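You operate a simulated robot arm through the tools that you are given. There is no shell and no other tool. Be economical: measure what you need, move in short steps, check, and stop when the job is done.

You are at the controls of a simulated robot arm. One attempt, no reset.

JOB
Empty the black pan into the yellow tank and wipe its lid clean.
Fine: no spill; pan in the steel tray, lid shut, wipe with the yellow cloth and put it back. What is to be rubbed or washed off counts as gone when no trace of it is left.

It is judged by the outcome, as a careful person would: the job done as asked, and still so three seconds after it is handed in. It fails if anything else is knocked over, pushed out of place, dropped, spilled or broken. A push-on lid holds only when it is set on centred and level and pressed home; a screw cap is set on level and turned clockwise until tight. Flat cloth is picked up by pressing the open fingertips on it (5 to 10 N) and closing them slowly along it; thin cloth reads only 2 to 8 mm in the jaws.

ROBOT AND FRAMES
A 6-joint arm with a two-finger gripper, hanging from a carriage that runs on a gantry, over the field with the corners [-1.442, 0.168], [-1.428, -1.212], [0.672, -1.191], [0.658, 0.189] (x, y) and turns from -311 to 377 degrees about z. Base frame: it is fixed where the carriage stands at the start and does not move with it; the origin is on the floor, on the carriage's upright axis, x ahead of it, y to its left, z up; the surface under the hand at the start is at about z = 0.752. Readings come in m, degrees, newtons and seconds.
With the tool pointing down near the work surface it reaches from about 0.1 to 0.48 m from the robot's upright axis, wherever it stands. Its first joint turns from -166.0 to 166.0 degrees. Places, roughly: folded cloth [1.25, 0, 1]; steel tray [1.1, 0.1, 0.9]; yellow tank [0.5, 0.2, 0.4]; yellow tank lid [0.5, 0.2, 0.7]. Payload 2.45 kg.
Tool frame: the origin (TCP) lies between the finger pads and is the grasp point; the fingertips stand 0.026 m ahead of it; z points along the fingers, y is the line along which they close. Largest opening 0.096 m; the body of the gripper starts 0.069 m behind the TCP.
Orientation is that of the tool frame in the base frame, as [roll, pitch, yaw] about the fixed x, y, z axes, in that order (R = Rz(yaw) Ry(pitch) Rx(roll)). With the fingers straight down and closing along the base's y, the tool's x points along the base's -x, its y along +y and its z along -z.

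CONTROLS
- The arm moves only by the tool step_arm. Its argument "steps" is a list of rows, each a list of 7 numbers: the opening, from 0 (shut) to 1 (fully open), then the shift along the tool's x, y, z in units of 500 mm (1.0 is 500 mm), then the turn, a rotation vector about the tool's x, y, z in units of 120 degrees (1.0 is 120 degrees). In form: [[hand, x, y, z, ax, ay, az], ...]. A call has 1 to 10 rows; each row is the pose to reach, as a shift and turn from the pose commanded when the call began, along the tool's axes at that moment. A call with a number of a shift or a turn outside -1 to 1 is refused whole. A row lasts 0.2 s, in which the tool goes at most 0.05 m and 8.6 degrees; a call with a longer step from one row to the next is refused whole, and so is a gripper value outside its range. Where a pose cannot be reached the arm comes as near as it can. A force on the tool above 90 N (or 10 N above the force at the start of the call, whichever is more), or a blocked arm, ends the call early, and 0.2 s more pass. The fingers move at their own pace and stop on an object; they squeeze with about 24 N. The grip force told is the motor's: it shows also when the fingers shut on nothing. Time passes only in rows, and 0.2 s behind the last, so rows that repeat a pose let the fingers close. It gives the time, the measured TCP pose, the force on the tool (base axes), the opening and the grip force at its end, in the units of the frame above (readings bear some noise), with the torque about the TCP (base axes, N m) and any sound that the robot's microphone picked up, and new pictures: "show" is both (left out), scene, wrist or none.
- Cameras (640 x 400 px; columns grow to the right, rows downward): "scene" is now at [0.2497, 0.0247, 1.6885]; the picture's right is [0.42, -0.91, 0.00], its down [-0.84, -0.39, -0.36] and it looks along [0.33, 0.15, -0.93] (base axes); focal length 294 px, centre (320, 200). "wrist" rides on the gripper at [0.082, 0.003, -0.098] in the tool frame; the picture's right is [-0.04, 1.00, 0.00], its down [-0.73, -0.03, -0.68] and it looks along [-0.68, -0.03, 0.73] (tool axes); focal length 256 px, centre (320, 200). There is no depth. A picture from a camera that has moved, and an enlarged one, comes with that camera's place and axes in the base frame and with its lens.
- move_column(by): slides the trunk up (or, below 0, down) by that many m; the arm and the scene camera ride with it, the base frame stays. It gives what a move gives, with no picture.
- steer(legs): drives the robot by 1 to 6 legs, each [ahead, left, turn to the left] in m, m and degrees, along the robot's own axes; the way and the turn of a leg run together, so that a leg with both is an arc; at most 1.5 m and 180 degrees a leg. The arm and the cameras ride along, it lands a little off, and it stops where it bumps. It keeps to its track: a leg is cut to what the track allows. It gives what a move gives, and a new picture of the scene camera.
- aim_head(pan, tilt): turns the head with the scene camera to pan (to the left, within 155 degrees either way) and tilt (down, from -29 to 69), counted from straight ahead of the robot. It gives what a move gives, and a new picture of the scene camera.
- zoom(camera, box): a new picture of the part [left, top, right, bottom] of that camera's present view, enlarged. No time passes.
- hand_in(): hands the job in; it is judged then, once.

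Go step by step. Nothing tells you exact positions but the pictures and the camera data: compare them with the known pose of the tool, close in by small moves and look again before you grip or let go. The budget is 120 turns and 260 pictures, counting those below and the enlarged ones. Unless the task says otherwise, let go and move clear before handing in, and close with one line.

The tools are called after "Emit:" as name(argument=value, ...) on one line, values as JSON. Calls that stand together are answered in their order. step_arm: Moves the arm, as the interface text tells. Its arguments: {"type":"object","properties":{"steps":{"type":"array","items":{"type":"array","items":{"type":"number"}}},"show":{"type":"string","enum":["both","scene","wrist","none"]}},"required":["steps"]} The other tools are called the same way: move_column (by) slides the trunk up or down; steer (legs) drives the base; aim_head (pan, tilt) turns the head that bears the scene camera; zoom (camera, box) takes an enlarged picture of a part of a camera's view; hand_in () hands the job in.

At the start:

```text
time_s: 0.0
ee_pos: [0.409, 0.2644, 0.9997]
tool_rot: [-179.9, 0.1, -179.9]
ft_force: [-0.5, 0.6, -0.7]
moment: [0.0, 0.0, 0.01]
opening: 0.096
grip_force: 0.1
trunk travel left (down, up): [-0.425, 0.177]
robot x, y, heading: [0.0015, -0.0024, 0.0]
head pan, tilt: [25.1, 68.8]
```

scene: 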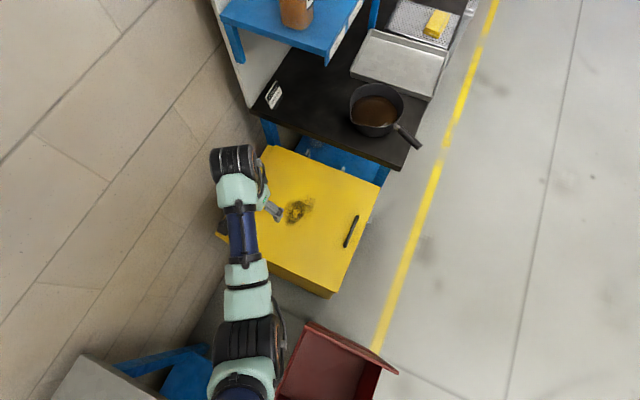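
wrist: 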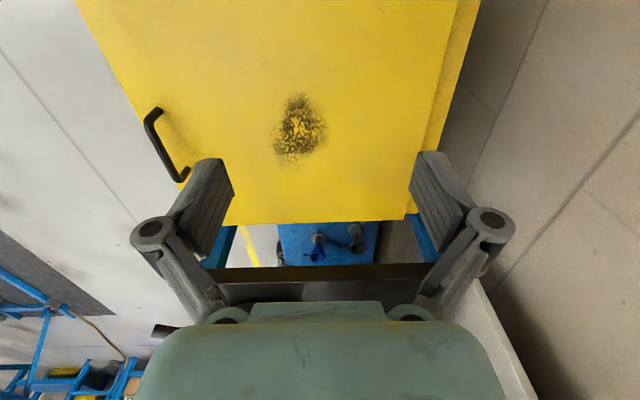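

I see the yellow tank with a stained lid and a handle near its right (−y) edge. The pan with liquid, the steel tray and the cloth sit on a bench beyond. I'll look closer first.

Emit:
zoom(camera="scene", box=[320, 0, 480, 160])

Emit:
zoom(camera="scene", box=[200, 130, 400, 300])

Emit:
zoom(camera="wrist", box=[60, 0, 500, 275])

```text
2.50 times, centred on (400, 80) of scene
camera zoom: at [0.2497, 0.0247, 1.6885], right [0.42, -0.91, 0.0], down [-0.84, -0.39, -0.36], along [0.33, 0.15, -0.93], focal length 735 px, centre (120, 500)
```

zoom: 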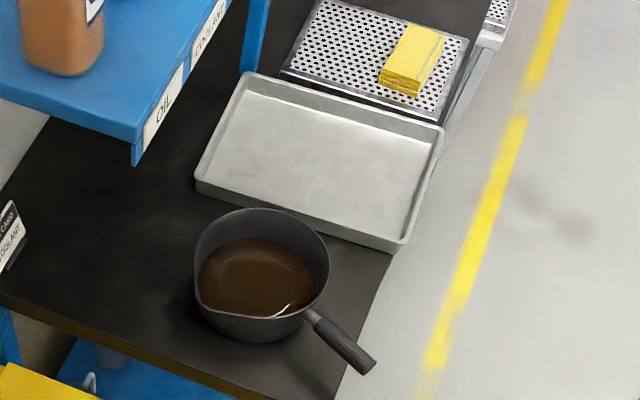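

```text
2.35 times, centred on (300, 215) of scene
camera zoom: at [0.2497, 0.0247, 1.6885], right [0.42, -0.91, 0.0], down [-0.84, -0.39, -0.36], along [0.33, 0.15, -0.93], focal length 692 px, centre (367, 165)
```

zoom: 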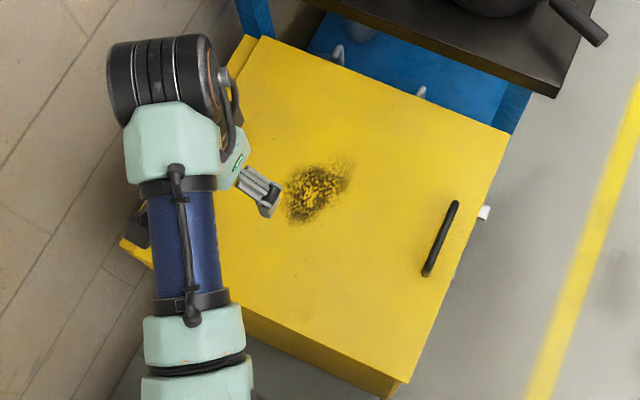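

```text
1.45 times, centred on (280, 138) of wrist
camera zoom: at [0.3276, 0.2688, 1.0969], right [0.04, 1.0, 0.0], down [0.73, -0.03, 0.68], along [0.68, -0.03, -0.73], focal length 372 px, centre (378, 291)
```

zoom: 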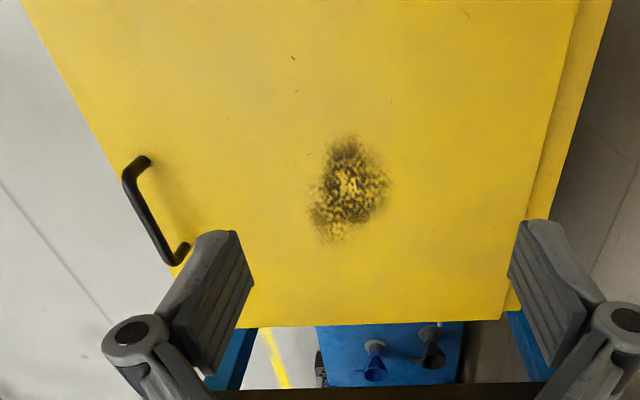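

The lid seems hinged along its wall side, y≈0.42, with the handle bar along x near y≈0.036. I'll back off sideways to look at the front, any latch, and the bench heights.

Emit:
steer(legs=[[0.2, -0.75, 0]])

Emit:
aim_head(pan=70, tilt=45)

Emit:
aim_head(pan=40, tilt=40)

```text
time_s: 4.2
ee_pos: [0.6085, -0.4847, 1.0002]
tool_rot: [180.0, 0.0, 179.7]
ft_force: [0.2, 0.4, -0.6]
moment: [0.01, -0.03, 0.01]
opening: 0.0959
grip_force: 0.0
trunk travel left (down, up): [-0.425, 0.177]
robot x, y, heading: [0.1951, -0.7489, -0.4]
head pan, tilt: [25.1, 68.8]
camera scene: at [0.4476, -0.7236, 1.6885], right [0.42, -0.91, 0.0], down [-0.85, -0.39, -0.36], along [0.33, 0.15, -0.93], focal length 294 px, centre (320, 200)
```

scene: 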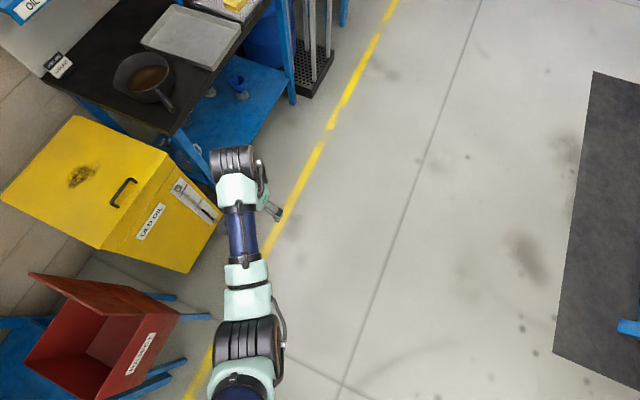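

```text
time_s: 5.3
ee_pos: [0.6081, -0.4847, 1.0]
tool_rot: [180.0, 0.0, 179.8]
ft_force: [0.9, 0.2, 0.6]
moment: [-0.01, -0.01, 0.06]
opening: 0.0959
grip_force: 0.1
trunk travel left (down, up): [-0.425, 0.177]
robot x, y, heading: [0.1954, -0.7482, -0.4]
head pan, tilt: [70.0, 45.0]
camera scene: at [0.4251, -0.6708, 1.7173], right [0.94, -0.35, 0.0], down [-0.25, -0.66, -0.71], along [0.25, 0.66, -0.71], focal length 294 px, centre (320, 200)
```

scene: 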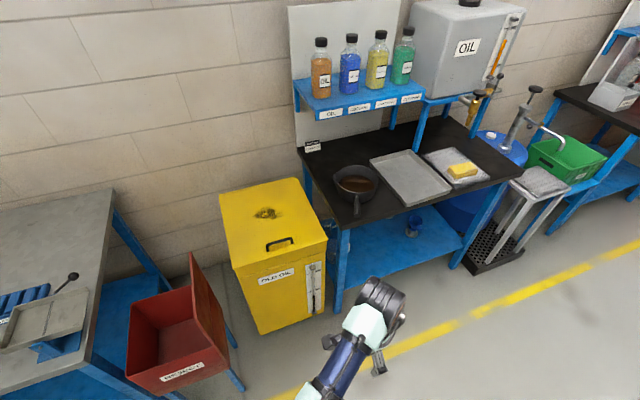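

```text
time_s: 6.2
ee_pos: [0.6076, -0.4839, 1.0004]
tool_rot: [179.9, 0.0, 179.7]
ft_force: [-1.1, 0.1, 0.1]
moment: [0.01, 0.01, -0.01]
opening: 0.096
grip_force: 0.1
trunk travel left (down, up): [-0.425, 0.177]
robot x, y, heading: [0.201, -0.7447, -0.4]
head pan, tilt: [40.0, 40.0]
camera scene: at [0.4622, -0.6927, 1.7246], right [0.64, -0.77, 0.0], down [-0.49, -0.41, -0.77], along [0.59, 0.49, -0.64], focal length 294 px, centre (320, 200)
```

scene: 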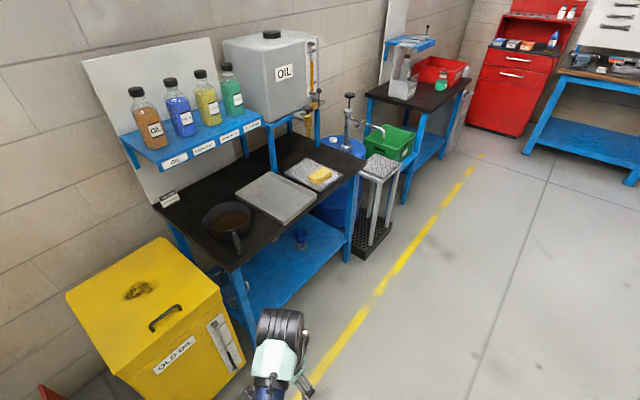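

No latch is visible, only a handle and a gauge. I'll bring the hand in over the robot's own line, then drive so that the hand is above the lid handle.

Emit:
step_arm(steps=[[1, 0.03, -0.08, 0, 0, 0, 0], [1, 0.06, -0.16, 0, 0, 0, 0], [1, 0.1, -0.24, 0, 0, 0, 0], [1, 0.13, -0.32, 0, 0, 0, 0], [1, 0.16, -0.4, 0, 0, 0, 0], [1, 0.18, -0.48, 0, 0, 0, 0], [1, 0.19, -0.56, 0, 0, 0, 0], [1, 0.19, -0.64, 0, 0, 0, 0]], show="none")

Emit:
aim_head(pan=30, tilt=65)

Emit:
steer(legs=[[0.0, 0.83, 0.4]])

```text
time_s: 8.0
ee_pos: [0.5118, -0.8046, 0.9914]
tool_rot: [179.9, 0.2, 179.6]
ft_force: [-1.6, 0.4, 0.5]
moment: [-0.02, 0.0, 0.0]
opening: 0.096
grip_force: 0.1
out of reach, approached as far as the arm can: row 5, 6, 7, 8
trunk travel left (down, up): [-0.425, 0.177]
robot x, y, heading: [0.1971, -0.7466, -0.4]
head pan, tilt: [40.0, 40.0]
```

```text
time_s: 8.9
ee_pos: [0.5115, -0.8032, 0.9922]
tool_rot: [-179.9, 0.2, 179.7]
ft_force: [-0.1, 0.8, -0.2]
moment: [0.02, 0.02, -0.04]
opening: 0.0962
grip_force: 0.1
trunk travel left (down, up): [-0.425, 0.177]
robot x, y, heading: [0.1968, -0.7481, -0.3]
head pan, tilt: [30.0, 65.0]
camera scene: at [0.4496, -0.7169, 1.6924], right [0.5, -0.87, 0.0], down [-0.79, -0.45, -0.42], along [0.37, 0.21, -0.91], focal length 294 px, centre (320, 200)
```

scene: 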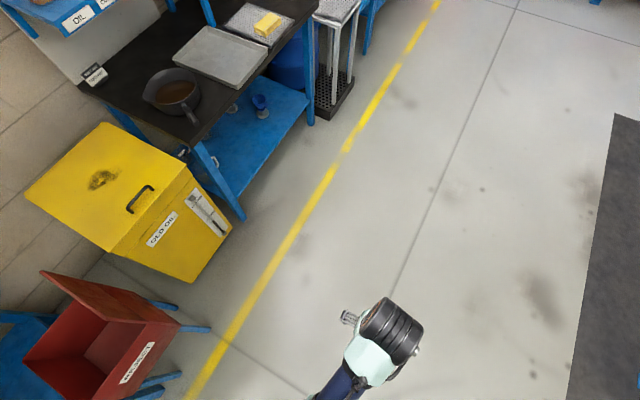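

```text
time_s: 13.4
ee_pos: [0.5153, 0.0274, 0.992]
tool_rot: [180.0, 0.2, 179.9]
ft_force: [-0.9, 0.0, 0.8]
moment: [0.01, -0.01, -0.01]
opening: 0.096
grip_force: 0.2
trunk travel left (down, up): [-0.425, 0.177]
robot x, y, heading: [0.2031, 0.0848, -0.2]
head pan, tilt: [30.0, 65.0]
camera scene: at [0.4528, 0.1152, 1.6923], right [0.5, -0.87, 0.0], down [-0.79, -0.45, -0.42], along [0.37, 0.21, -0.91], focal length 294 px, centre (320, 200)
```

scene: 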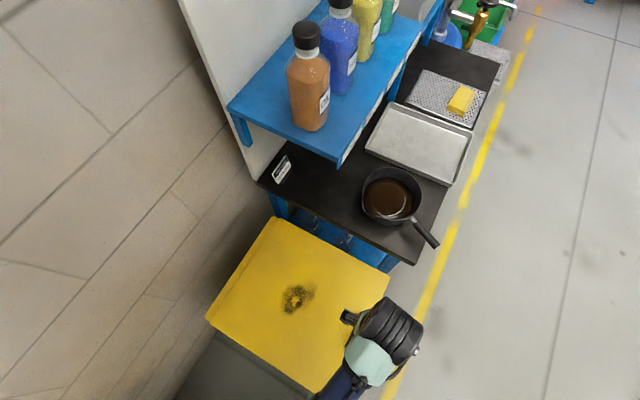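

The hand should now be about above the handle; check with the wrist camera.

Emit:
step_arm(steps=[[1, 0, 0, 0, 0, 0, 0]], show="wrist")

```text
time_s: 13.8
ee_pos: [0.5152, 0.028, 0.9915]
tool_rot: [180.0, 0.2, 179.8]
ft_force: [-0.2, 0.3, 0.5]
moment: [0.0, -0.02, -0.01]
opening: 0.0959
grip_force: 0.0
trunk travel left (down, up): [-0.425, 0.177]
robot x, y, heading: [0.2035, 0.0855, -0.1]
head pan, tilt: [30.0, 65.0]
camera wrist: at [0.4333, 0.0329, 1.0886], right [0.04, 1.0, 0.0], down [0.73, -0.03, 0.68], along [0.68, -0.03, -0.73], focal length 256 px, centre (320, 200)
```

wrist: 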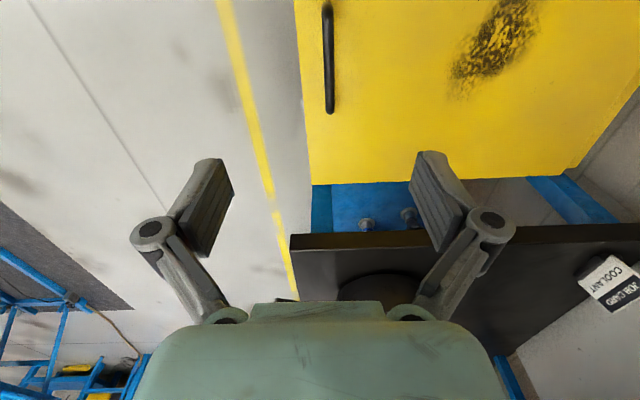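

The handle bar runs about x 0.463–0.565 at y≈0.038. I'll shift and descend above it.

Emit:
step_arm(steps=[[1, 0, 0.02, 0.08, 0, 0, 0], [1, 0, 0.02, 0.16, 0, 0, 0], [1, 0, 0.02, 0.24, 0, 0, 0], [1, 0, 0.02, 0.3, 0, 0, 0]], show="both")

```text
time_s: 14.8
ee_pos: [0.5166, 0.0387, 0.8422]
tool_rot: [179.9, 0.2, 179.8]
ft_force: [-0.1, 0.0, 0.6]
moment: [-0.01, 0.0, 0.0]
opening: 0.0959
grip_force: 0.0
trunk travel left (down, up): [-0.425, 0.177]
robot x, y, heading: [0.2025, 0.0833, 0.1]
head pan, tilt: [30.0, 65.0]
camera scene: at [0.4528, 0.1152, 1.6923], right [0.5, -0.87, 0.0], down [-0.79, -0.45, -0.42], along [0.37, 0.21, -0.91], focal length 294 px, centre (320, 200)
camera wrist: at [0.434, 0.043, 0.939], right [0.04, 1.0, 0.0], down [0.73, -0.03, 0.68], along [0.68, -0.03, -0.73], focal length 256 px, centre (320, 200)
```

scene: 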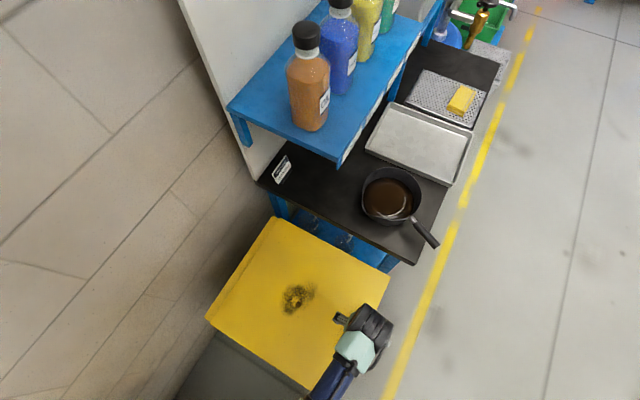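
wrist: 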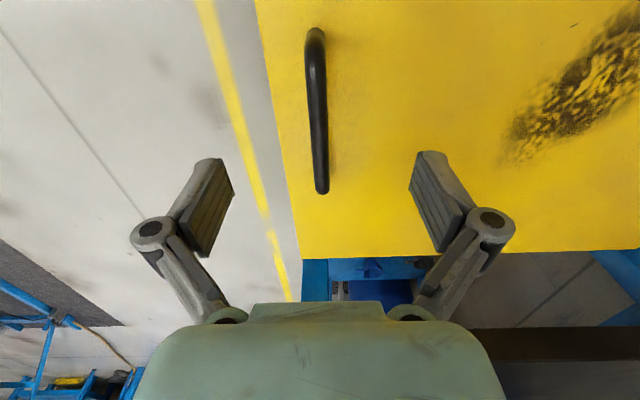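

The bar is at z≈0.785, centred under the hand. I'll go down and check contact.

Emit:
step_arm(steps=[[1, 0, 0, 0.04, 0, 0, 0], [1, 0, 0, 0.08, 0, 0, 0], [1, 0, 0, 0.1, 0, 0, 0], [0.5, 0, 0, 0.11, 0, 0, 0]], show="wrist")

```text
time_s: 15.8
ee_pos: [0.5163, 0.0383, 0.7872]
tool_rot: [180.0, 0.2, 179.9]
ft_force: [-0.7, 0.8, 0.2]
moment: [-0.02, -0.04, 0.0]
opening: 0.0479
grip_force: 0.1
trunk travel left (down, up): [-0.425, 0.177]
robot x, y, heading: [0.2038, 0.0844, -0.0]
head pan, tilt: [30.0, 65.0]
camera wrist: at [0.4342, 0.0422, 0.8837], right [0.04, 1.0, 0.0], down [0.73, -0.03, 0.68], along [0.68, -0.03, -0.73], focal length 256 px, centre (320, 200)
```

wrist: 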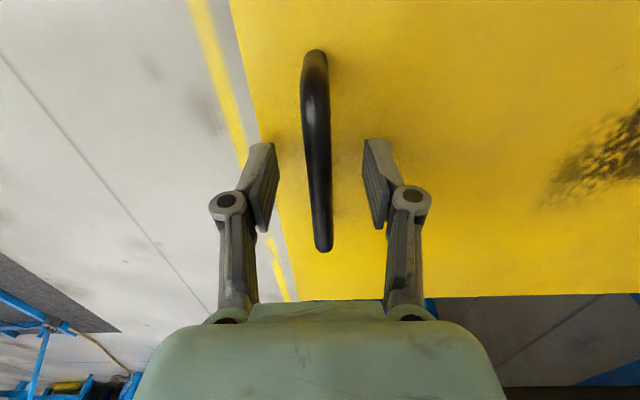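

Centred around the bar. Now closing.

Emit:
step_arm(steps=[[0.2, 0, 0, 0, 0, 0, 0], [0, 0, 0, 0, 0, 0, 0], [0, 0, 0, 0, 0, 0, 0], [0, 0, 0, 0, 0, 0, 0]], show="wrist")

```text
time_s: 16.8
ee_pos: [0.5165, 0.0379, 0.7869]
tool_rot: [-180.0, 0.2, 179.8]
ft_force: [0.7, -0.2, -2.8]
moment: [0.05, -0.04, 0.74]
opening: 0.0105
grip_force: 37.8
trunk travel left (down, up): [-0.425, 0.177]
robot x, y, heading: [0.2012, 0.0843, -0.5]
head pan, tilt: [30.0, 65.0]
camera wrist: at [0.4343, 0.0424, 0.8838], right [0.04, 1.0, 0.0], down [0.73, -0.03, 0.68], along [0.68, -0.03, -0.73], focal length 256 px, centre (320, 200)
```

wrist: 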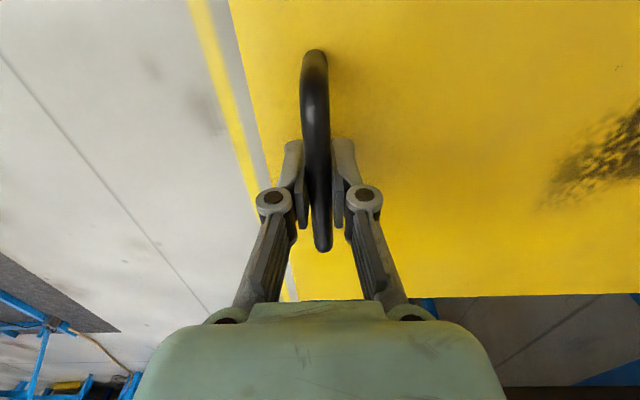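

Gripped on the bar. I'll lift along the hinge arc, the hand turning with the lid, first 10° as a test.

Emit:
step_arm(steps=[[0, 0, 0.005, -0.033, 0.0208, 0, 0], [0, 0, 0.0107, -0.0654, 0.0417, 0, 0], [0, 0, 0.018, -0.098, 0.0625, 0, 0], [0, 0, 0.027, -0.1296, 0.0833, 0, 0]], show="both")

```text
time_s: 17.8
ee_pos: [0.5169, 0.0503, 0.8514]
tool_rot: [-169.9, 0.3, 179.9]
ft_force: [1.8, -4.7, -8.5]
moment: [0.05, -0.83, 0.94]
opening: 0.0107
grip_force: 37.5
trunk travel left (down, up): [-0.425, 0.177]
robot x, y, heading: [0.2044, 0.0834, -0.0]
head pan, tilt: [30.0, 65.0]
camera scene: at [0.4528, 0.1148, 1.6923], right [0.5, -0.87, 0.0], down [-0.79, -0.45, -0.42], along [0.37, 0.21, -0.91], focal length 294 px, centre (320, 200)
camera wrist: at [0.4342, 0.0721, 0.9463], right [0.04, 0.98, -0.18], down [0.73, 0.09, 0.68], along [0.68, -0.16, -0.72], focal length 256 px, centre (320, 200)
```

scene: 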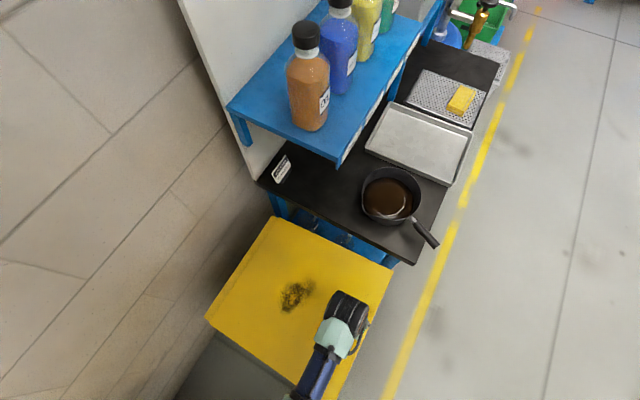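
wrist: 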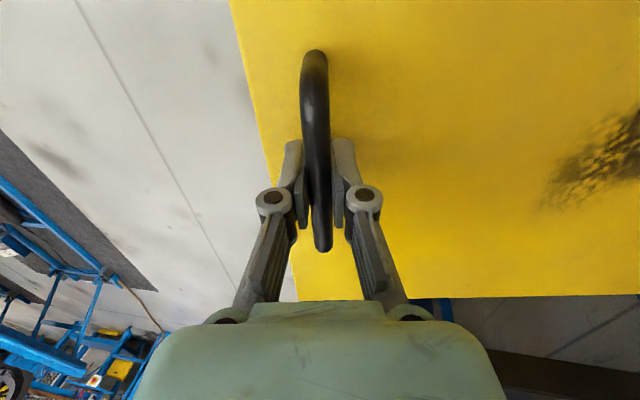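

The lid opens with low forces. Continuing along the arc by 20°.

Emit:
step_arm(steps=[[0, 0, 0.0107, -0.0654, 0.0417, 0, 0], [0, 0, 0.027, -0.1296, 0.0833, 0, 0], [0, 0, 0.049, -0.1922, 0.125, 0, 0], [0, 0, 0.0763, -0.2524, 0.1667, 0, 0]], show="both")

```text
time_s: 18.8
ee_pos: [0.5147, 0.1079, 0.9693]
tool_rot: [-149.8, 0.2, 179.8]
ft_force: [2.6, -19.4, 4.1]
moment: [0.05, 0.5, 0.59]
opening: 0.0107
grip_force: 37.8
trunk travel left (down, up): [-0.425, 0.177]
robot x, y, heading: [0.2007, 0.0844, -0.2]
head pan, tilt: [30.0, 65.0]
camera scene: at [0.4531, 0.1134, 1.6925], right [0.5, -0.87, 0.0], down [-0.79, -0.45, -0.42], along [0.37, 0.21, -0.91], focal length 294 px, centre (320, 200)
camera wrist: at [0.4337, 0.1615, 1.0516], right [0.05, 0.86, -0.5], down [0.73, 0.31, 0.6], along [0.68, -0.4, -0.62], focal length 256 px, centre (320, 200)
```

scene: 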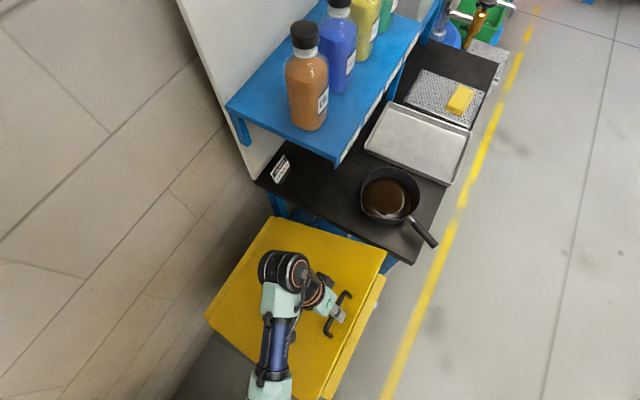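
wrist: 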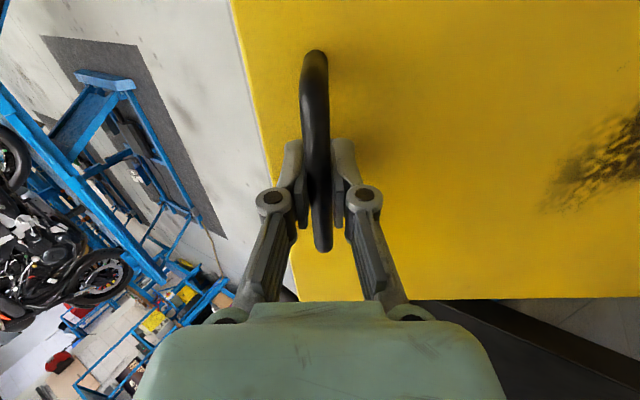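

The outward force suggests that the hinge is ~2 cm farther than assumed; I'll correct the radius and go on to 45°.

Emit:
step_arm(steps=[[0, 0, -0.004, 0, 0, 0, 0], [0, 0, 0.012, -0.1, 0.0625, 0, 0], [0, 0, 0.044, -0.2, 0.125, 0, 0]], show="scene")

```text
refused: row 2 steps farther than a row can; nothing moved
```

Emit:
step_arm(steps=[[0, 0, -0.004, 0, 0, 0, 0], [0, 0, 0.002, -0.05, 0.0313, 0, 0], [0, 0, 0.012, -0.1, 0.0625, 0, 0], [0, 0, 0.027, -0.15, 0.0938, 0, 0], [0, 0, 0.044, -0.2, 0.125, 0, 0]], show="scene")

```text
time_s: 19.7
ee_pos: [0.5314, 0.1077, 0.9683]
tool_rot: [-139.3, -0.4, 178.6]
ft_force: [-18.2, -44.9, 30.3]
moment: [-0.12, 1.26, 0.02]
opening: 0.011
grip_force: 38.1
out of reach, approached as far as the arm can: row 2, 3, 4
trunk travel left (down, up): [-0.425, 0.177]
robot x, y, heading: [0.2005, 0.081, -0.2]
head pan, tilt: [30.0, 65.0]
stopped in row 4: the force on the tool passed its limit at 91 N (the readings are from after the stop); the commanded pose is now the measured one
camera scene: at [0.4512, 0.1092, 1.6919], right [0.49, -0.87, 0.0], down [-0.79, -0.45, -0.42], along [0.37, 0.2, -0.91], focal length 294 px, centre (320, 200)
```

scene: 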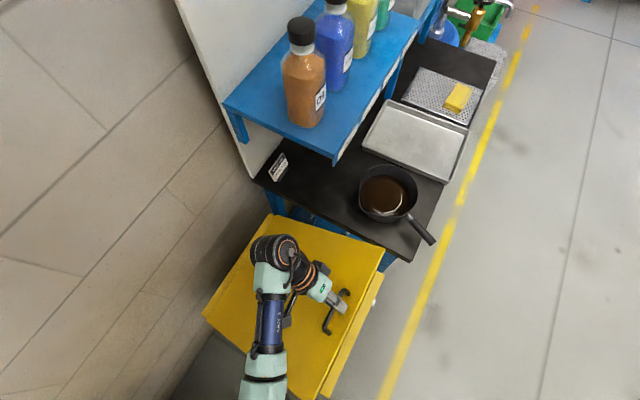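

The arm ran out of reach with the hand tilted, so I'll let the bar pivot in the fingers. First I'll turn the hand back towards vertical in place and relieve the strain.

Emit:
step_arm(steps=[[0, 0.015, 0, 0, -0.05, 0, 0.005], [0, 0.03, 0, 0, -0.1, 0, 0.01], [0, 0.033, 0, 0, -0.15, 0.003, 0.012], [0, 0.033, 0, 0, -0.2, 0.003, 0.012], [0, 0.033, 0, 0, -0.2, 0.003, 0.012]], show="both")

```text
time_s: 20.9
ee_pos: [0.527, 0.1095, 0.9716]
tool_rot: [-163.3, 1.2, 177.5]
ft_force: [32.0, -53.9, 33.9]
moment: [-0.23, 0.29, 1.1]
opening: 0.0119
grip_force: 39.0
trunk travel left (down, up): [-0.425, 0.177]
robot x, y, heading: [0.2002, 0.0831, -0.5]
head pan, tilt: [30.0, 65.0]
camera scene: at [0.4555, 0.1096, 1.6937], right [0.5, -0.87, 0.01], down [-0.78, -0.45, -0.42], along [0.37, 0.2, -0.91], focal length 294 px, centre (320, 200)
camera wrist: at [0.4451, 0.1444, 1.0624], right [0.09, 0.95, -0.29], down [0.73, 0.14, 0.67], along [0.68, -0.27, -0.68], focal length 256 px, centre (320, 200)
```

scene: 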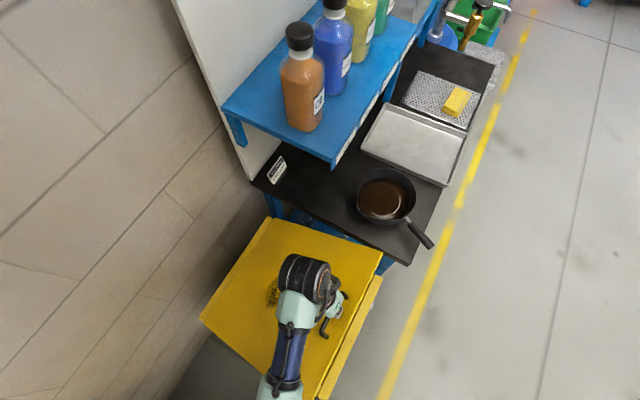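
wrist: 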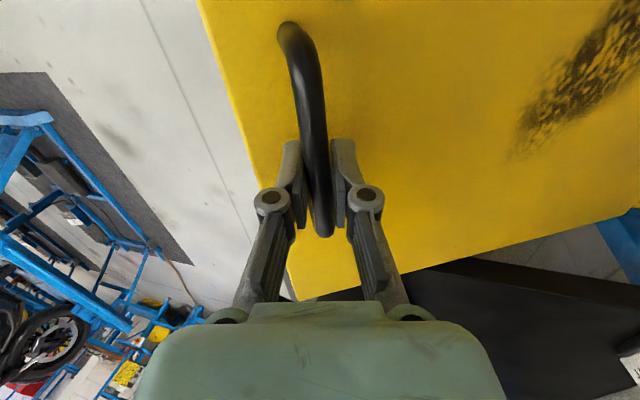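

There's strain from the misalignment. I'll relax toward the lid's own line: x forward, outward, and yaw re-aligned.

Emit:
step_arm(steps=[[0, -0.01, -0.01, -0.004, 0, -0.005, -0.01], [0, -0.02, -0.019, -0.007, 0, -0.01, -0.021], [0, -0.02, -0.019, -0.007, 0, -0.01, -0.021]], show="wrist")

```text
time_s: 21.7
ee_pos: [0.527, 0.1096, 0.974]
tool_rot: [-164.2, 0.6, -179.4]
ft_force: [2.6, -14.8, 0.2]
moment: [-0.07, 1.1, -0.29]
opening: 0.0107
grip_force: 38.1
trunk travel left (down, up): [-0.425, 0.177]
robot x, y, heading: [0.199, 0.0819, -0.1]
head pan, tilt: [30.0, 65.0]
camera wrist: at [0.4436, 0.1399, 1.0656], right [0.03, 0.96, -0.27], down [0.73, 0.17, 0.67], along [0.69, -0.22, -0.69], focal length 256 px, centre (320, 200)
```

wrist: 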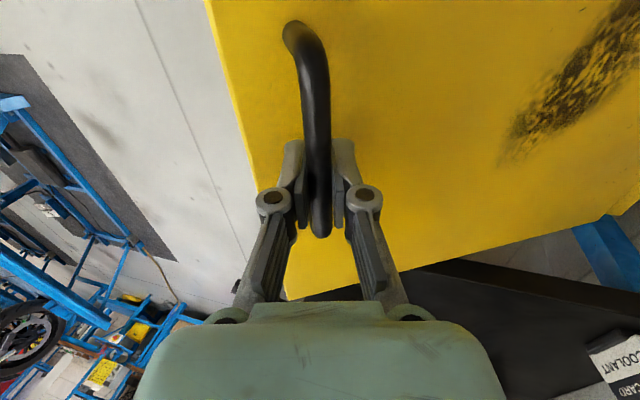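

Strain is gone. I'll continue the arc with the hand orientation fixed, the bar pivoting in the fingers.

Emit:
step_arm(steps=[[0, 0, 0.024, -0.059, 0, 0, 0], [0, 0, 0.0545, -0.122, 0, 0, 0], [0, 0, 0.092, -0.182, 0, 0, 0], [0, 0, 0.133, -0.238, 0, 0, 0]], show="both")

```text
time_s: 22.3
ee_pos: [0.5293, 0.1192, 0.9875]
tool_rot: [-162.4, 0.4, 179.0]
ft_force: [-19.1, -53.9, 43.0]
moment: [-0.21, 0.95, 0.65]
opening: 0.0111
grip_force: 38.1
out of reach, approached as far as the arm can: row 1, 2, 3
trunk travel left (down, up): [-0.425, 0.177]
robot x, y, heading: [0.1986, 0.0811, -0.6]
head pan, tilt: [30.0, 65.0]
stopped in row 3: the force on the tool passed its limit at 97 N (the readings are from after the stop); the commanded pose is now the measured one
camera scene: at [0.4508, 0.1067, 1.6924], right [0.49, -0.87, 0.01], down [-0.79, -0.45, -0.42], along [0.37, 0.2, -0.91], focal length 294 px, centre (320, 200)
camera wrist: at [0.4467, 0.1552, 1.0772], right [0.06, 0.95, -0.3], down [0.73, 0.17, 0.66], along [0.68, -0.26, -0.69], focal length 256 px, centre (320, 200)
```

scene: 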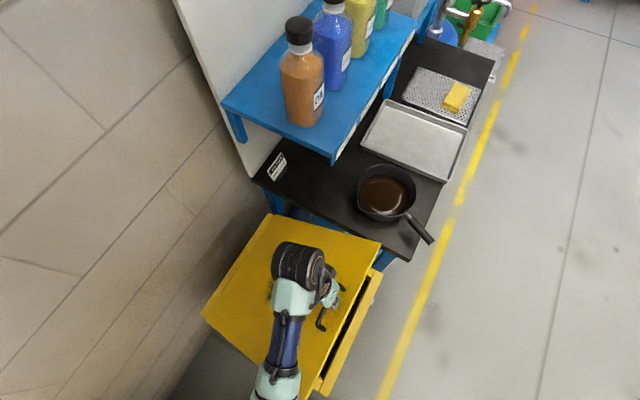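
wrist: 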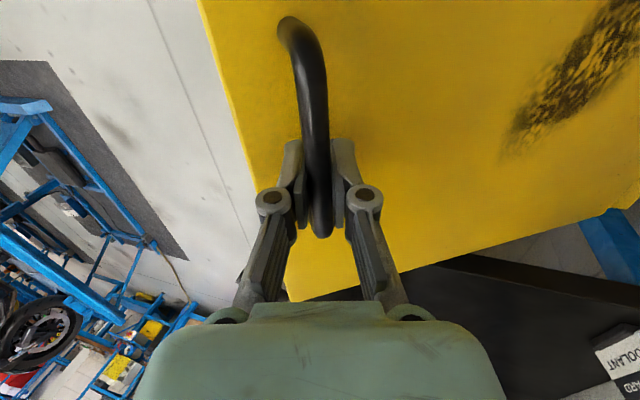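

The carriage stands too close for this height. I'll lower the lid back along the arc, let go and set the robot higher and farther back.

Emit:
step_arm(steps=[[0, 0, -0.012, 0.036, 0, 0, -0.008], [0, 0, -0.026, 0.084, -0.02, 0, -0.008], [0, 0, -0.038, 0.132, -0.04, 0, -0.008], [0, 0, -0.045, 0.187, -0.06, 0, -0.008], [0, 0, -0.05, 0.241, -0.08, 0, -0.008], [0, 0, -0.05, 0.297, -0.1, 0, -0.008], [0, 0, -0.047, 0.352, -0.12, 0, -0.008], [0, 0, -0.036, 0.428, -0.147, 0, -0.008]], show="wrist")

```text
time_s: 24.1
ee_pos: [0.53, 0.0371, 0.7852]
tool_rot: [-179.8, 0.3, -179.1]
ft_force: [-13.8, -62.4, 10.3]
moment: [0.03, 0.92, -0.37]
opening: 0.0107
grip_force: 37.4
trunk travel left (down, up): [-0.425, 0.177]
robot x, y, heading: [0.2017, 0.0836, -0.4]
head pan, tilt: [30.0, 65.0]
camera wrist: at [0.4479, 0.0417, 0.8818], right [0.03, 1.0, 0.0], down [0.73, -0.02, 0.68], along [0.68, -0.02, -0.73], focal length 256 px, centre (320, 200)
```

wrist: 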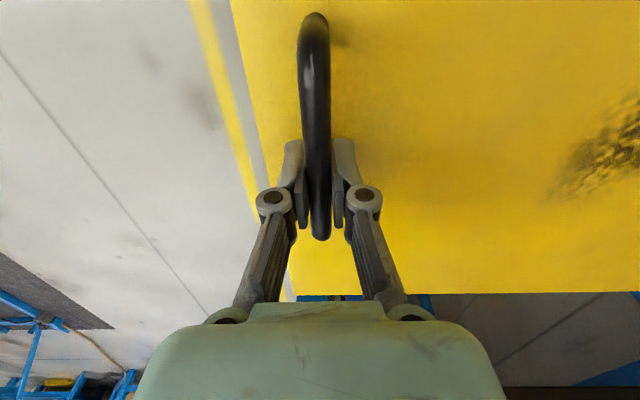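

The lid is closed again. I'll relieve the side force and release, then rise.

Emit:
step_arm(steps=[[0, 0, -0.006, 0, 0, 0, 0], [0, 0, -0.012, 0, 0, 0, 0], [0.5, 0, -0.006, 0, 0, 0, 0], [0.5, 0, 0, 0, 0, 0, 0], [0.5, 0, 0, -0.08, 0, 0, 0], [0.5, 0, 0, -0.16, 0, 0, 0]], show="wrist")

Emit:
move_column(by=0.15)

Emit:
steer(legs=[[-0.05, 0.08, 0]])

```text
time_s: 25.5
ee_pos: [0.5329, 0.055, 0.8663]
tool_rot: [179.0, 0.6, -179.3]
ft_force: [-0.6, -0.4, 0.1]
moment: [0.0, 0.04, -0.01]
opening: 0.048
grip_force: 0.0
trunk travel left (down, up): [-0.425, 0.177]
robot x, y, heading: [0.2016, 0.082, -0.2]
head pan, tilt: [30.0, 65.0]
camera wrist: at [0.4501, 0.057, 0.9621], right [0.03, 1.0, 0.02], down [0.73, -0.03, 0.69], along [0.69, -0.01, -0.73], focal length 256 px, centre (320, 200)
```

wrist: 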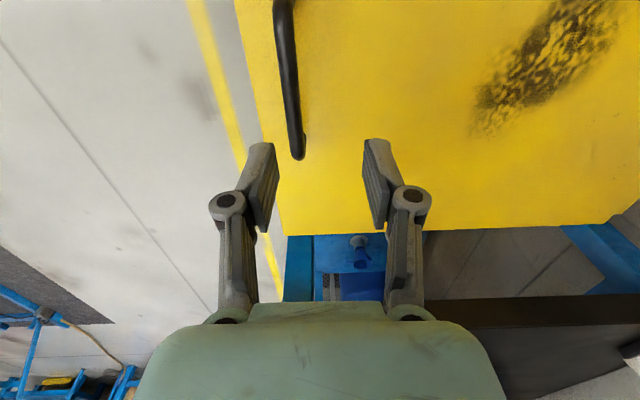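

```text
time_s: 27.3
ee_pos: [0.5333, 0.0549, 1.0154]
tool_rot: [179.0, 0.5, -179.2]
ft_force: [0.6, -0.2, 0.1]
moment: [-0.01, 0.03, -0.02]
opening: 0.0482
grip_force: 0.0
trunk travel left (down, up): [-0.575, 0.027]
robot x, y, heading: [0.1984, 0.086, -0.5]
head pan, tilt: [30.0, 65.0]
```

```text
time_s: 28.4
ee_pos: [0.4851, 0.1348, 1.0159]
tool_rot: [179.0, 0.5, -179.4]
ft_force: [-1.0, -0.7, 0.0]
moment: [0.0, 0.03, 0.0]
opening: 0.048
grip_force: 0.0
trunk travel left (down, up): [-0.575, 0.027]
robot x, y, heading: [0.153, 0.1622, -0.5]
head pan, tilt: [30.0, 65.0]
camera scene: at [0.4028, 0.1917, 1.8423], right [0.49, -0.87, 0.0], down [-0.79, -0.45, -0.42], along [0.37, 0.21, -0.91], focal length 294 px, centre (320, 200)
```

scene: 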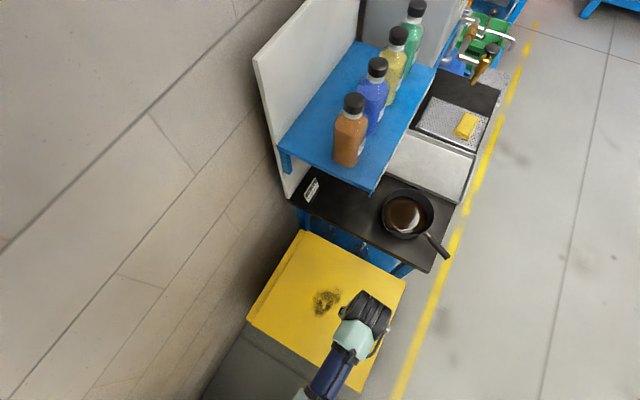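

Robot repositioned. I'll move the hand back above the bar.

Emit:
step_arm(steps=[[0.5, -0.02, -0.06, 0.07, -0.008, 0, 0], [0.5, -0.04, -0.12, 0.14, -0.008, 0, 0], [0.5, -0.058, -0.16, 0.21, -0.008, 0, 0], [0.5, -0.058, -0.194, 0.28, -0.008, 0, 0], [0.5, -0.058, -0.194, 0.34, -0.008, 0, 0], [0.5, -0.058, -0.194, 0.34, -0.008, 0, 0]], show="wrist")

```text
time_s: 29.8
ee_pos: [0.5082, 0.0442, 0.8558]
tool_rot: [178.0, 0.6, -179.3]
ft_force: [0.1, 0.2, 0.1]
moment: [0.0, -0.04, -0.01]
opening: 0.0482
grip_force: 0.0
out of reach, approached as far as the arm can: row 5, 6
trunk travel left (down, up): [-0.575, 0.027]
robot x, y, heading: [0.1537, 0.1646, -0.6]
head pan, tilt: [30.0, 65.0]
camera wrist: at [0.4252, 0.0442, 0.9515], right [0.03, 1.0, 0.03], down [0.73, -0.04, 0.69], along [0.69, 0.01, -0.73], focal length 256 px, centre (320, 200)
```

wrist: 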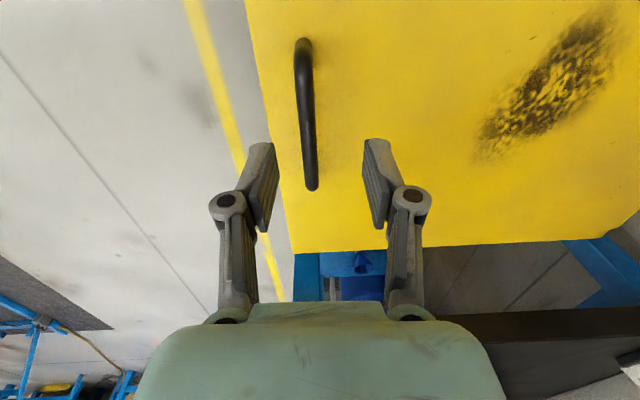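

The arm runs out downward at this column height, so I'll lower the column a little and descend with it.

Emit:
step_arm(steps=[[0.5, 0, -0.01, -0.06, 0.0167, 0, 0]], show="none")

Emit:
move_column(by=-0.08)

Emit:
step_arm(steps=[[0.5, 0, 0, 0, 0, 0, 0]], show="wrist")

```text
time_s: 30.2
ee_pos: [0.5073, 0.0374, 0.8853]
tool_rot: [-179.8, 0.5, -179.2]
ft_force: [0.1, 0.0, 0.6]
moment: [0.01, 0.08, -0.03]
opening: 0.0478
grip_force: 0.0
trunk travel left (down, up): [-0.575, 0.027]
robot x, y, heading: [0.1479, 0.1631, -0.5]
head pan, tilt: [30.0, 65.0]
```

```text
time_s: 31.4
ee_pos: [0.5071, 0.0378, 0.8065]
tool_rot: [179.9, 0.6, -179.3]
ft_force: [-0.3, -0.2, 0.0]
moment: [0.04, 0.03, -0.02]
opening: 0.0479
grip_force: 0.0
trunk travel left (down, up): [-0.495, 0.107]
robot x, y, heading: [0.1511, 0.1625, -0.7]
head pan, tilt: [30.0, 65.0]
```

```text
time_s: 31.8
ee_pos: [0.5072, 0.0373, 0.805]
tool_rot: [180.0, 0.5, -179.3]
ft_force: [-0.2, 0.3, 0.3]
moment: [-0.01, 0.03, 0.02]
opening: 0.048
grip_force: 0.0
trunk travel left (down, up): [-0.495, 0.107]
robot x, y, heading: [0.1509, 0.1626, -0.4]
head pan, tilt: [30.0, 65.0]
camera wrist: at [0.4246, 0.0412, 0.9016], right [0.03, 1.0, 0.0], down [0.73, -0.02, 0.69], along [0.69, -0.02, -0.73], focal length 256 px, centre (320, 200)
```

wrist: 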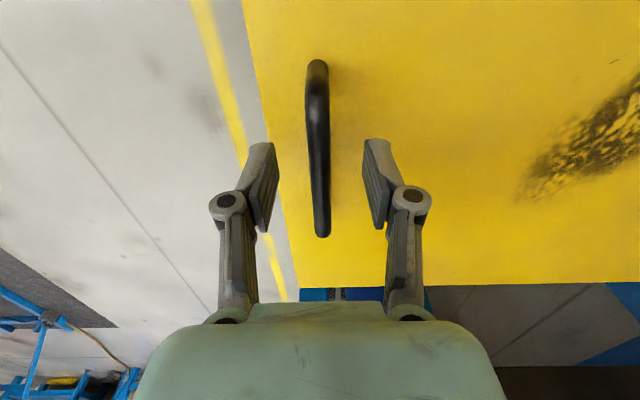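

Emit:
step_arm(steps=[[0.5, 0, 0, 0.018, 0, 0, 0], [0.5, 0, 0, 0.036, 0, 0, 0], [0.2, 0, 0, 0.036, 0, 0, 0], [0, 0, 0, 0.036, 0, 0, 0], [0, 0, 0, 0.036, 0, 0, 0], [0, 0, 0, 0.036, 0, 0, 0], [0, 0, 0.008, 0.036, 0, 0, 0]], show="none")

Emit:
move_column(by=0.05)

```text
time_s: 33.4
ee_pos: [0.5056, 0.0372, 0.7879]
tool_rot: [-179.9, 0.5, -179.4]
ft_force: [1.4, -11.9, -5.8]
moment: [-0.07, 0.31, -0.05]
opening: 0.0107
grip_force: 37.9
trunk travel left (down, up): [-0.495, 0.107]
robot x, y, heading: [0.1517, 0.1606, -0.6]
head pan, tilt: [30.0, 65.0]
```

```text
time_s: 34.3
ee_pos: [0.5073, 0.0458, 0.8371]
tool_rot: [179.9, 0.5, -179.3]
ft_force: [2.6, 14.3, -3.8]
moment: [0.16, -0.17, -0.24]
opening: 0.0106
grip_force: 37.5
trunk travel left (down, up): [-0.545, 0.057]
robot x, y, heading: [0.1505, 0.1619, -0.6]
head pan, tilt: [30.0, 65.0]
```

The column lift works well. I'll repeat it.

Emit:
step_arm(steps=[[0, 0, 0.022, 0, 0, 0, 0]], show="none")

Emit:
move_column(by=0.053)

```text
time_s: 34.7
ee_pos: [0.5068, 0.0453, 0.8382]
tool_rot: [-179.7, 0.6, -179.4]
ft_force: [-0.4, -19.0, -4.0]
moment: [-0.11, 0.64, -0.01]
opening: 0.0107
grip_force: 37.2
trunk travel left (down, up): [-0.545, 0.057]
robot x, y, heading: [0.1504, 0.1608, -0.6]
head pan, tilt: [30.0, 65.0]
```

```text
time_s: 35.6
ee_pos: [0.5069, 0.0625, 0.8896]
tool_rot: [179.4, 0.5, -179.4]
ft_force: [6.9, 32.1, -13.3]
moment: [0.06, -0.08, -0.33]
opening: 0.0107
grip_force: 38.2
trunk travel left (down, up): [-0.598, 0.004]
robot x, y, heading: [0.1502, 0.161, -0.1]
head pan, tilt: [30.0, 65.0]
```

Emit:
step_arm(steps=[[0, 0, 0.03, -0.02, 0, 0, 0], [0, 0, 0.041, -0.041, 0, 0, 0], [0, 0, 0.067, -0.089, 0, 0, 0], [0, 0, 0.092, -0.129, 0, 0, 0], [0, 0, 0.119, -0.168, 0, 0, 0], [0, 0, 0.148, -0.205, 0, 0, 0], [0, 0, 0.18, -0.24, 0, 0, 0]], show="both")

```text
time_s: 37.2
ee_pos: [0.5073, 0.1392, 1.0125]
tool_rot: [-179.7, 0.8, -179.5]
ft_force: [0.5, -20.9, 8.0]
moment: [-0.19, -0.83, -0.52]
opening: 0.0107
grip_force: 37.1
trunk travel left (down, up): [-0.598, 0.004]
robot x, y, heading: [0.1515, 0.1609, -0.5]
head pan, tilt: [30.0, 65.0]
camera scene: at [0.4031, 0.1904, 1.8655], right [0.49, -0.87, 0.0], down [-0.79, -0.45, -0.42], along [0.37, 0.21, -0.91], focal length 294 px, centre (320, 200)
camera wrist: at [0.4231, 0.1425, 1.1078], right [0.03, 1.0, 0.0], down [0.73, -0.02, 0.69], along [0.69, -0.02, -0.73], focal length 256 px, centre (320, 200)
```

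scene: 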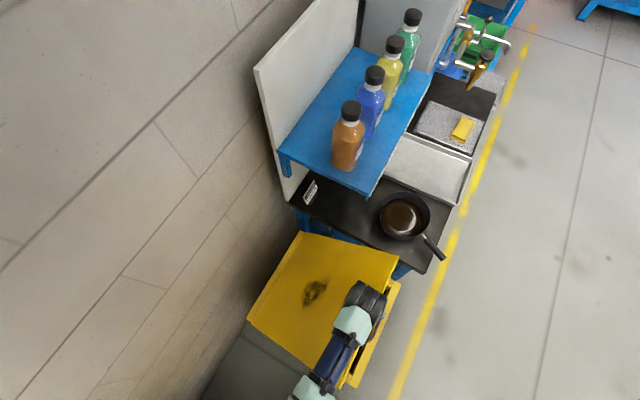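
wrist: 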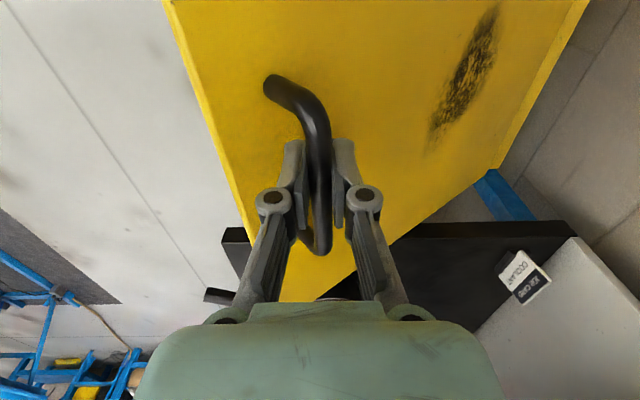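

Smooth. Continuing toward 70°.

Emit:
step_arm(steps=[[0, 0, 0.026, -0.035, 0, 0, 0], [0, 0, 0.056, -0.068, 0, 0, 0], [0, 0, 0.094, -0.098, 0, 0, 0], [0, 0, 0.134, -0.126, 0, 0, 0], [0, 0, 0.175, -0.151, 0, 0, 0], [0, 0, 0.218, -0.174, 0, 0, 0], [0, 0, 0.262, -0.193, 0, 0, 0], [0, 0, 0.306, -0.21, 0, 0, 0]], show="both")

```text
time_s: 39.0
ee_pos: [0.5029, 0.2956, 1.1162]
tool_rot: [179.9, 0.9, -179.4]
ft_force: [15.2, -5.3, -1.0]
moment: [-0.06, -0.34, -0.75]
opening: 0.0108
grip_force: 38.4
trunk travel left (down, up): [-0.598, 0.004]
robot x, y, heading: [0.1516, 0.1614, -0.3]
head pan, tilt: [30.0, 65.0]
camera scene: at [0.4036, 0.1914, 1.8659], right [0.49, -0.87, 0.0], down [-0.79, -0.45, -0.42], along [0.37, 0.21, -0.91], focal length 294 px, centre (320, 200)
camera wrist: at [0.4209, 0.2996, 1.2117], right [0.03, 1.0, 0.0], down [0.72, -0.02, 0.69], along [0.69, -0.02, -0.73], focal length 256 px, centre (320, 200)
```

scene: 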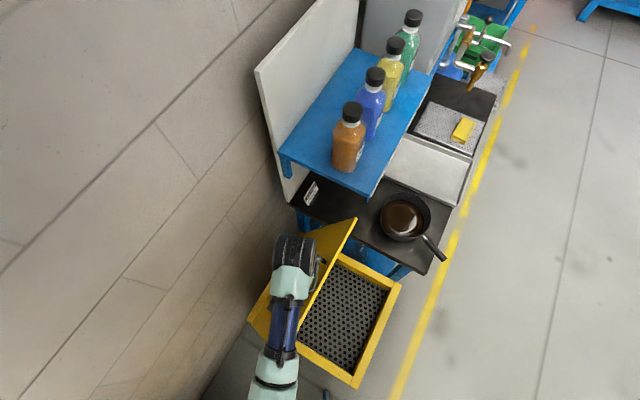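
wrist: 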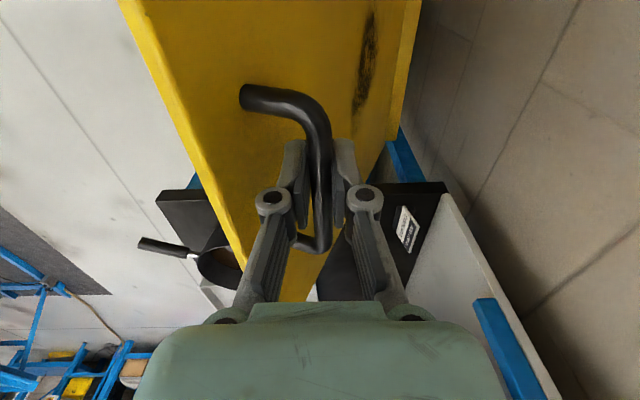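

The lid is ~65° open and the tank has a grate inside. I'll continue past vertical.

Emit:
step_arm(steps=[[0, 0, 0.046, -0.014, 0, 0, 0], [0, 0, 0.093, -0.026, 0, 0, 0], [0, 0, 0.14, -0.034, 0, 0, 0], [0, 0, 0.188, -0.04, 0, 0, 0], [0, 0, 0.236, -0.042, 0, 0, 0], [0, 0, 0.284, -0.042, 0, 0, 0]], show="both")

```text
time_s: 40.4
ee_pos: [0.4999, 0.4377, 1.135]
tool_rot: [-179.9, 0.6, -179.4]
ft_force: [18.3, -3.7, -13.0]
moment: [-0.05, -0.17, -0.84]
opening: 0.0109
grip_force: 38.5
trunk travel left (down, up): [-0.598, 0.004]
robot x, y, heading: [0.1553, 0.1629, -0.6]
head pan, tilt: [30.0, 65.0]
camera scene: at [0.4036, 0.1913, 1.8655], right [0.49, -0.87, 0.0], down [-0.79, -0.45, -0.42], along [0.37, 0.21, -0.91], focal length 294 px, centre (320, 200)
camera wrist: at [0.4187, 0.4408, 1.2323], right [0.03, 1.0, 0.0], down [0.73, -0.02, 0.69], along [0.69, -0.02, -0.73], focal length 256 px, centre (320, 200)
```

scene: 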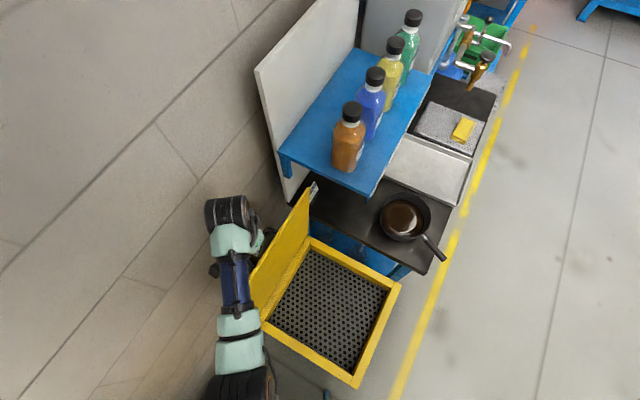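
wrist: 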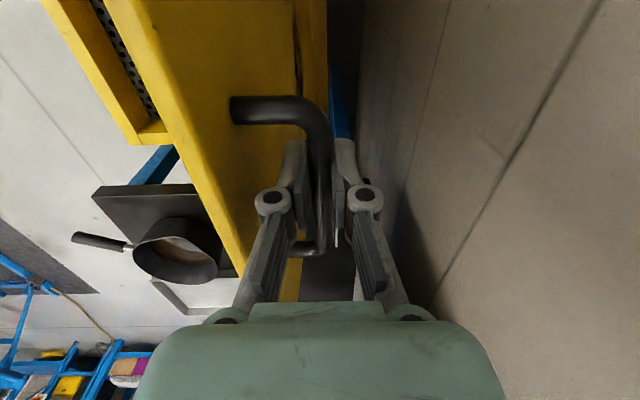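

Emit:
step_arm(steps=[[0, 0, 0.03, 0.001, 0, 0, 0], [0, 0, 0.06, 0.004, 0, 0, 0], [0, 0, 0.09, 0.009, 0, 0, 0], [0, 0, 0.12, 0.014, 0, 0, 0]], show="both")

```text
time_s: 41.4
ee_pos: [0.4998, 0.4974, 1.1287]
tool_rot: [-179.9, 0.7, -179.4]
ft_force: [11.0, -5.6, -7.8]
moment: [-0.1, -0.4, -0.85]
opening: 0.0111
grip_force: 37.8
trunk travel left (down, up): [-0.598, 0.004]
robot x, y, heading: [0.1538, 0.1605, -0.6]
head pan, tilt: [30.0, 65.0]
camera scene: at [0.4033, 0.1913, 1.8656], right [0.49, -0.87, 0.0], down [-0.79, -0.45, -0.42], along [0.37, 0.21, -0.91], focal length 294 px, centre (320, 200)
camera wrist: at [0.418, 0.5008, 1.2254], right [0.03, 1.0, 0.0], down [0.73, -0.02, 0.69], along [0.69, -0.02, -0.73], focal length 256 px, centre (320, 200)
```

scene: 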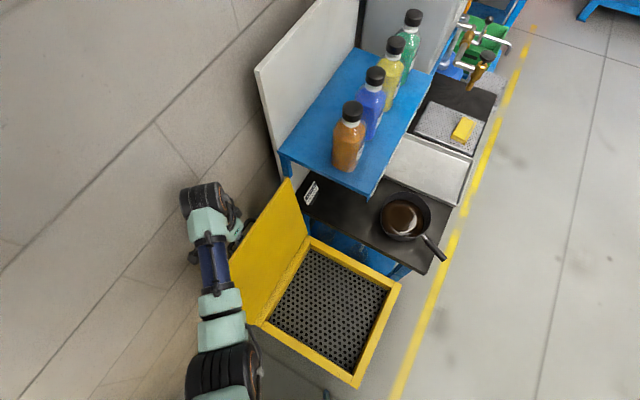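
wrist: 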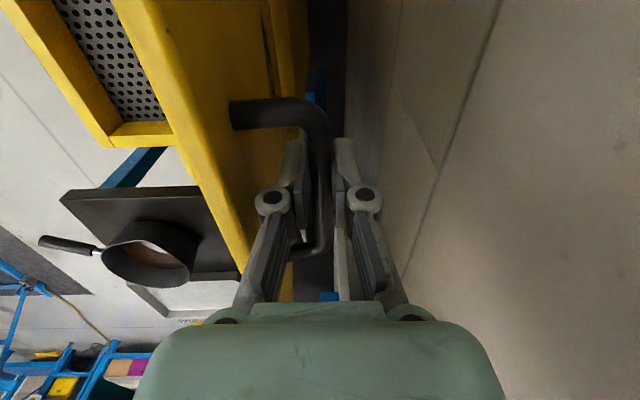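

Emit:
step_arm(steps=[[0, 0, 0.03, 0.006, 0, 0, 0], [0, 0, 0.06, 0.014, 0, 0, 0]], show="both")

```text
time_s: 42.0
ee_pos: [0.4997, 0.5237, 1.1233]
tool_rot: [-179.6, 0.4, -179.4]
ft_force: [0.0, -29.2, 23.6]
moment: [-0.37, 0.24, -0.74]
opening: 0.011
grip_force: 37.6
trunk travel left (down, up): [-0.598, 0.004]
robot x, y, heading: [0.1507, 0.1594, -0.3]
head pan, tilt: [30.0, 65.0]
camera scene: at [0.403, 0.1901, 1.8662], right [0.49, -0.87, 0.0], down [-0.79, -0.45, -0.42], along [0.37, 0.21, -0.91], focal length 294 px, centre (320, 200)
camera wrist: at [0.4178, 0.528, 1.2192], right [0.03, 1.0, -0.01], down [0.73, -0.02, 0.69], along [0.69, -0.03, -0.73], focal length 256 px, centre (320, 200)
```

scene: 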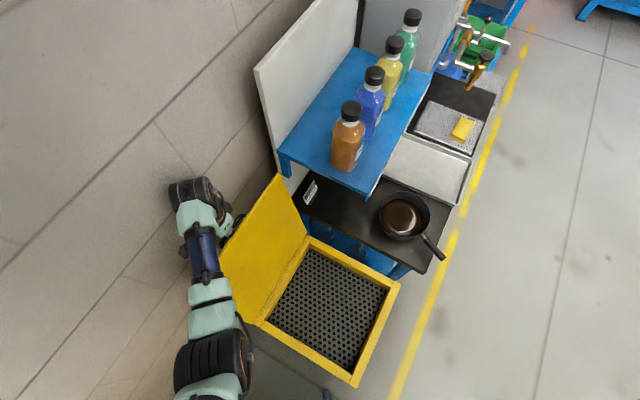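
wrist: 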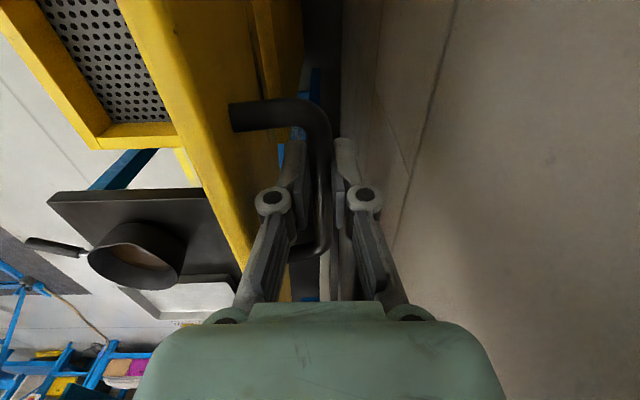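

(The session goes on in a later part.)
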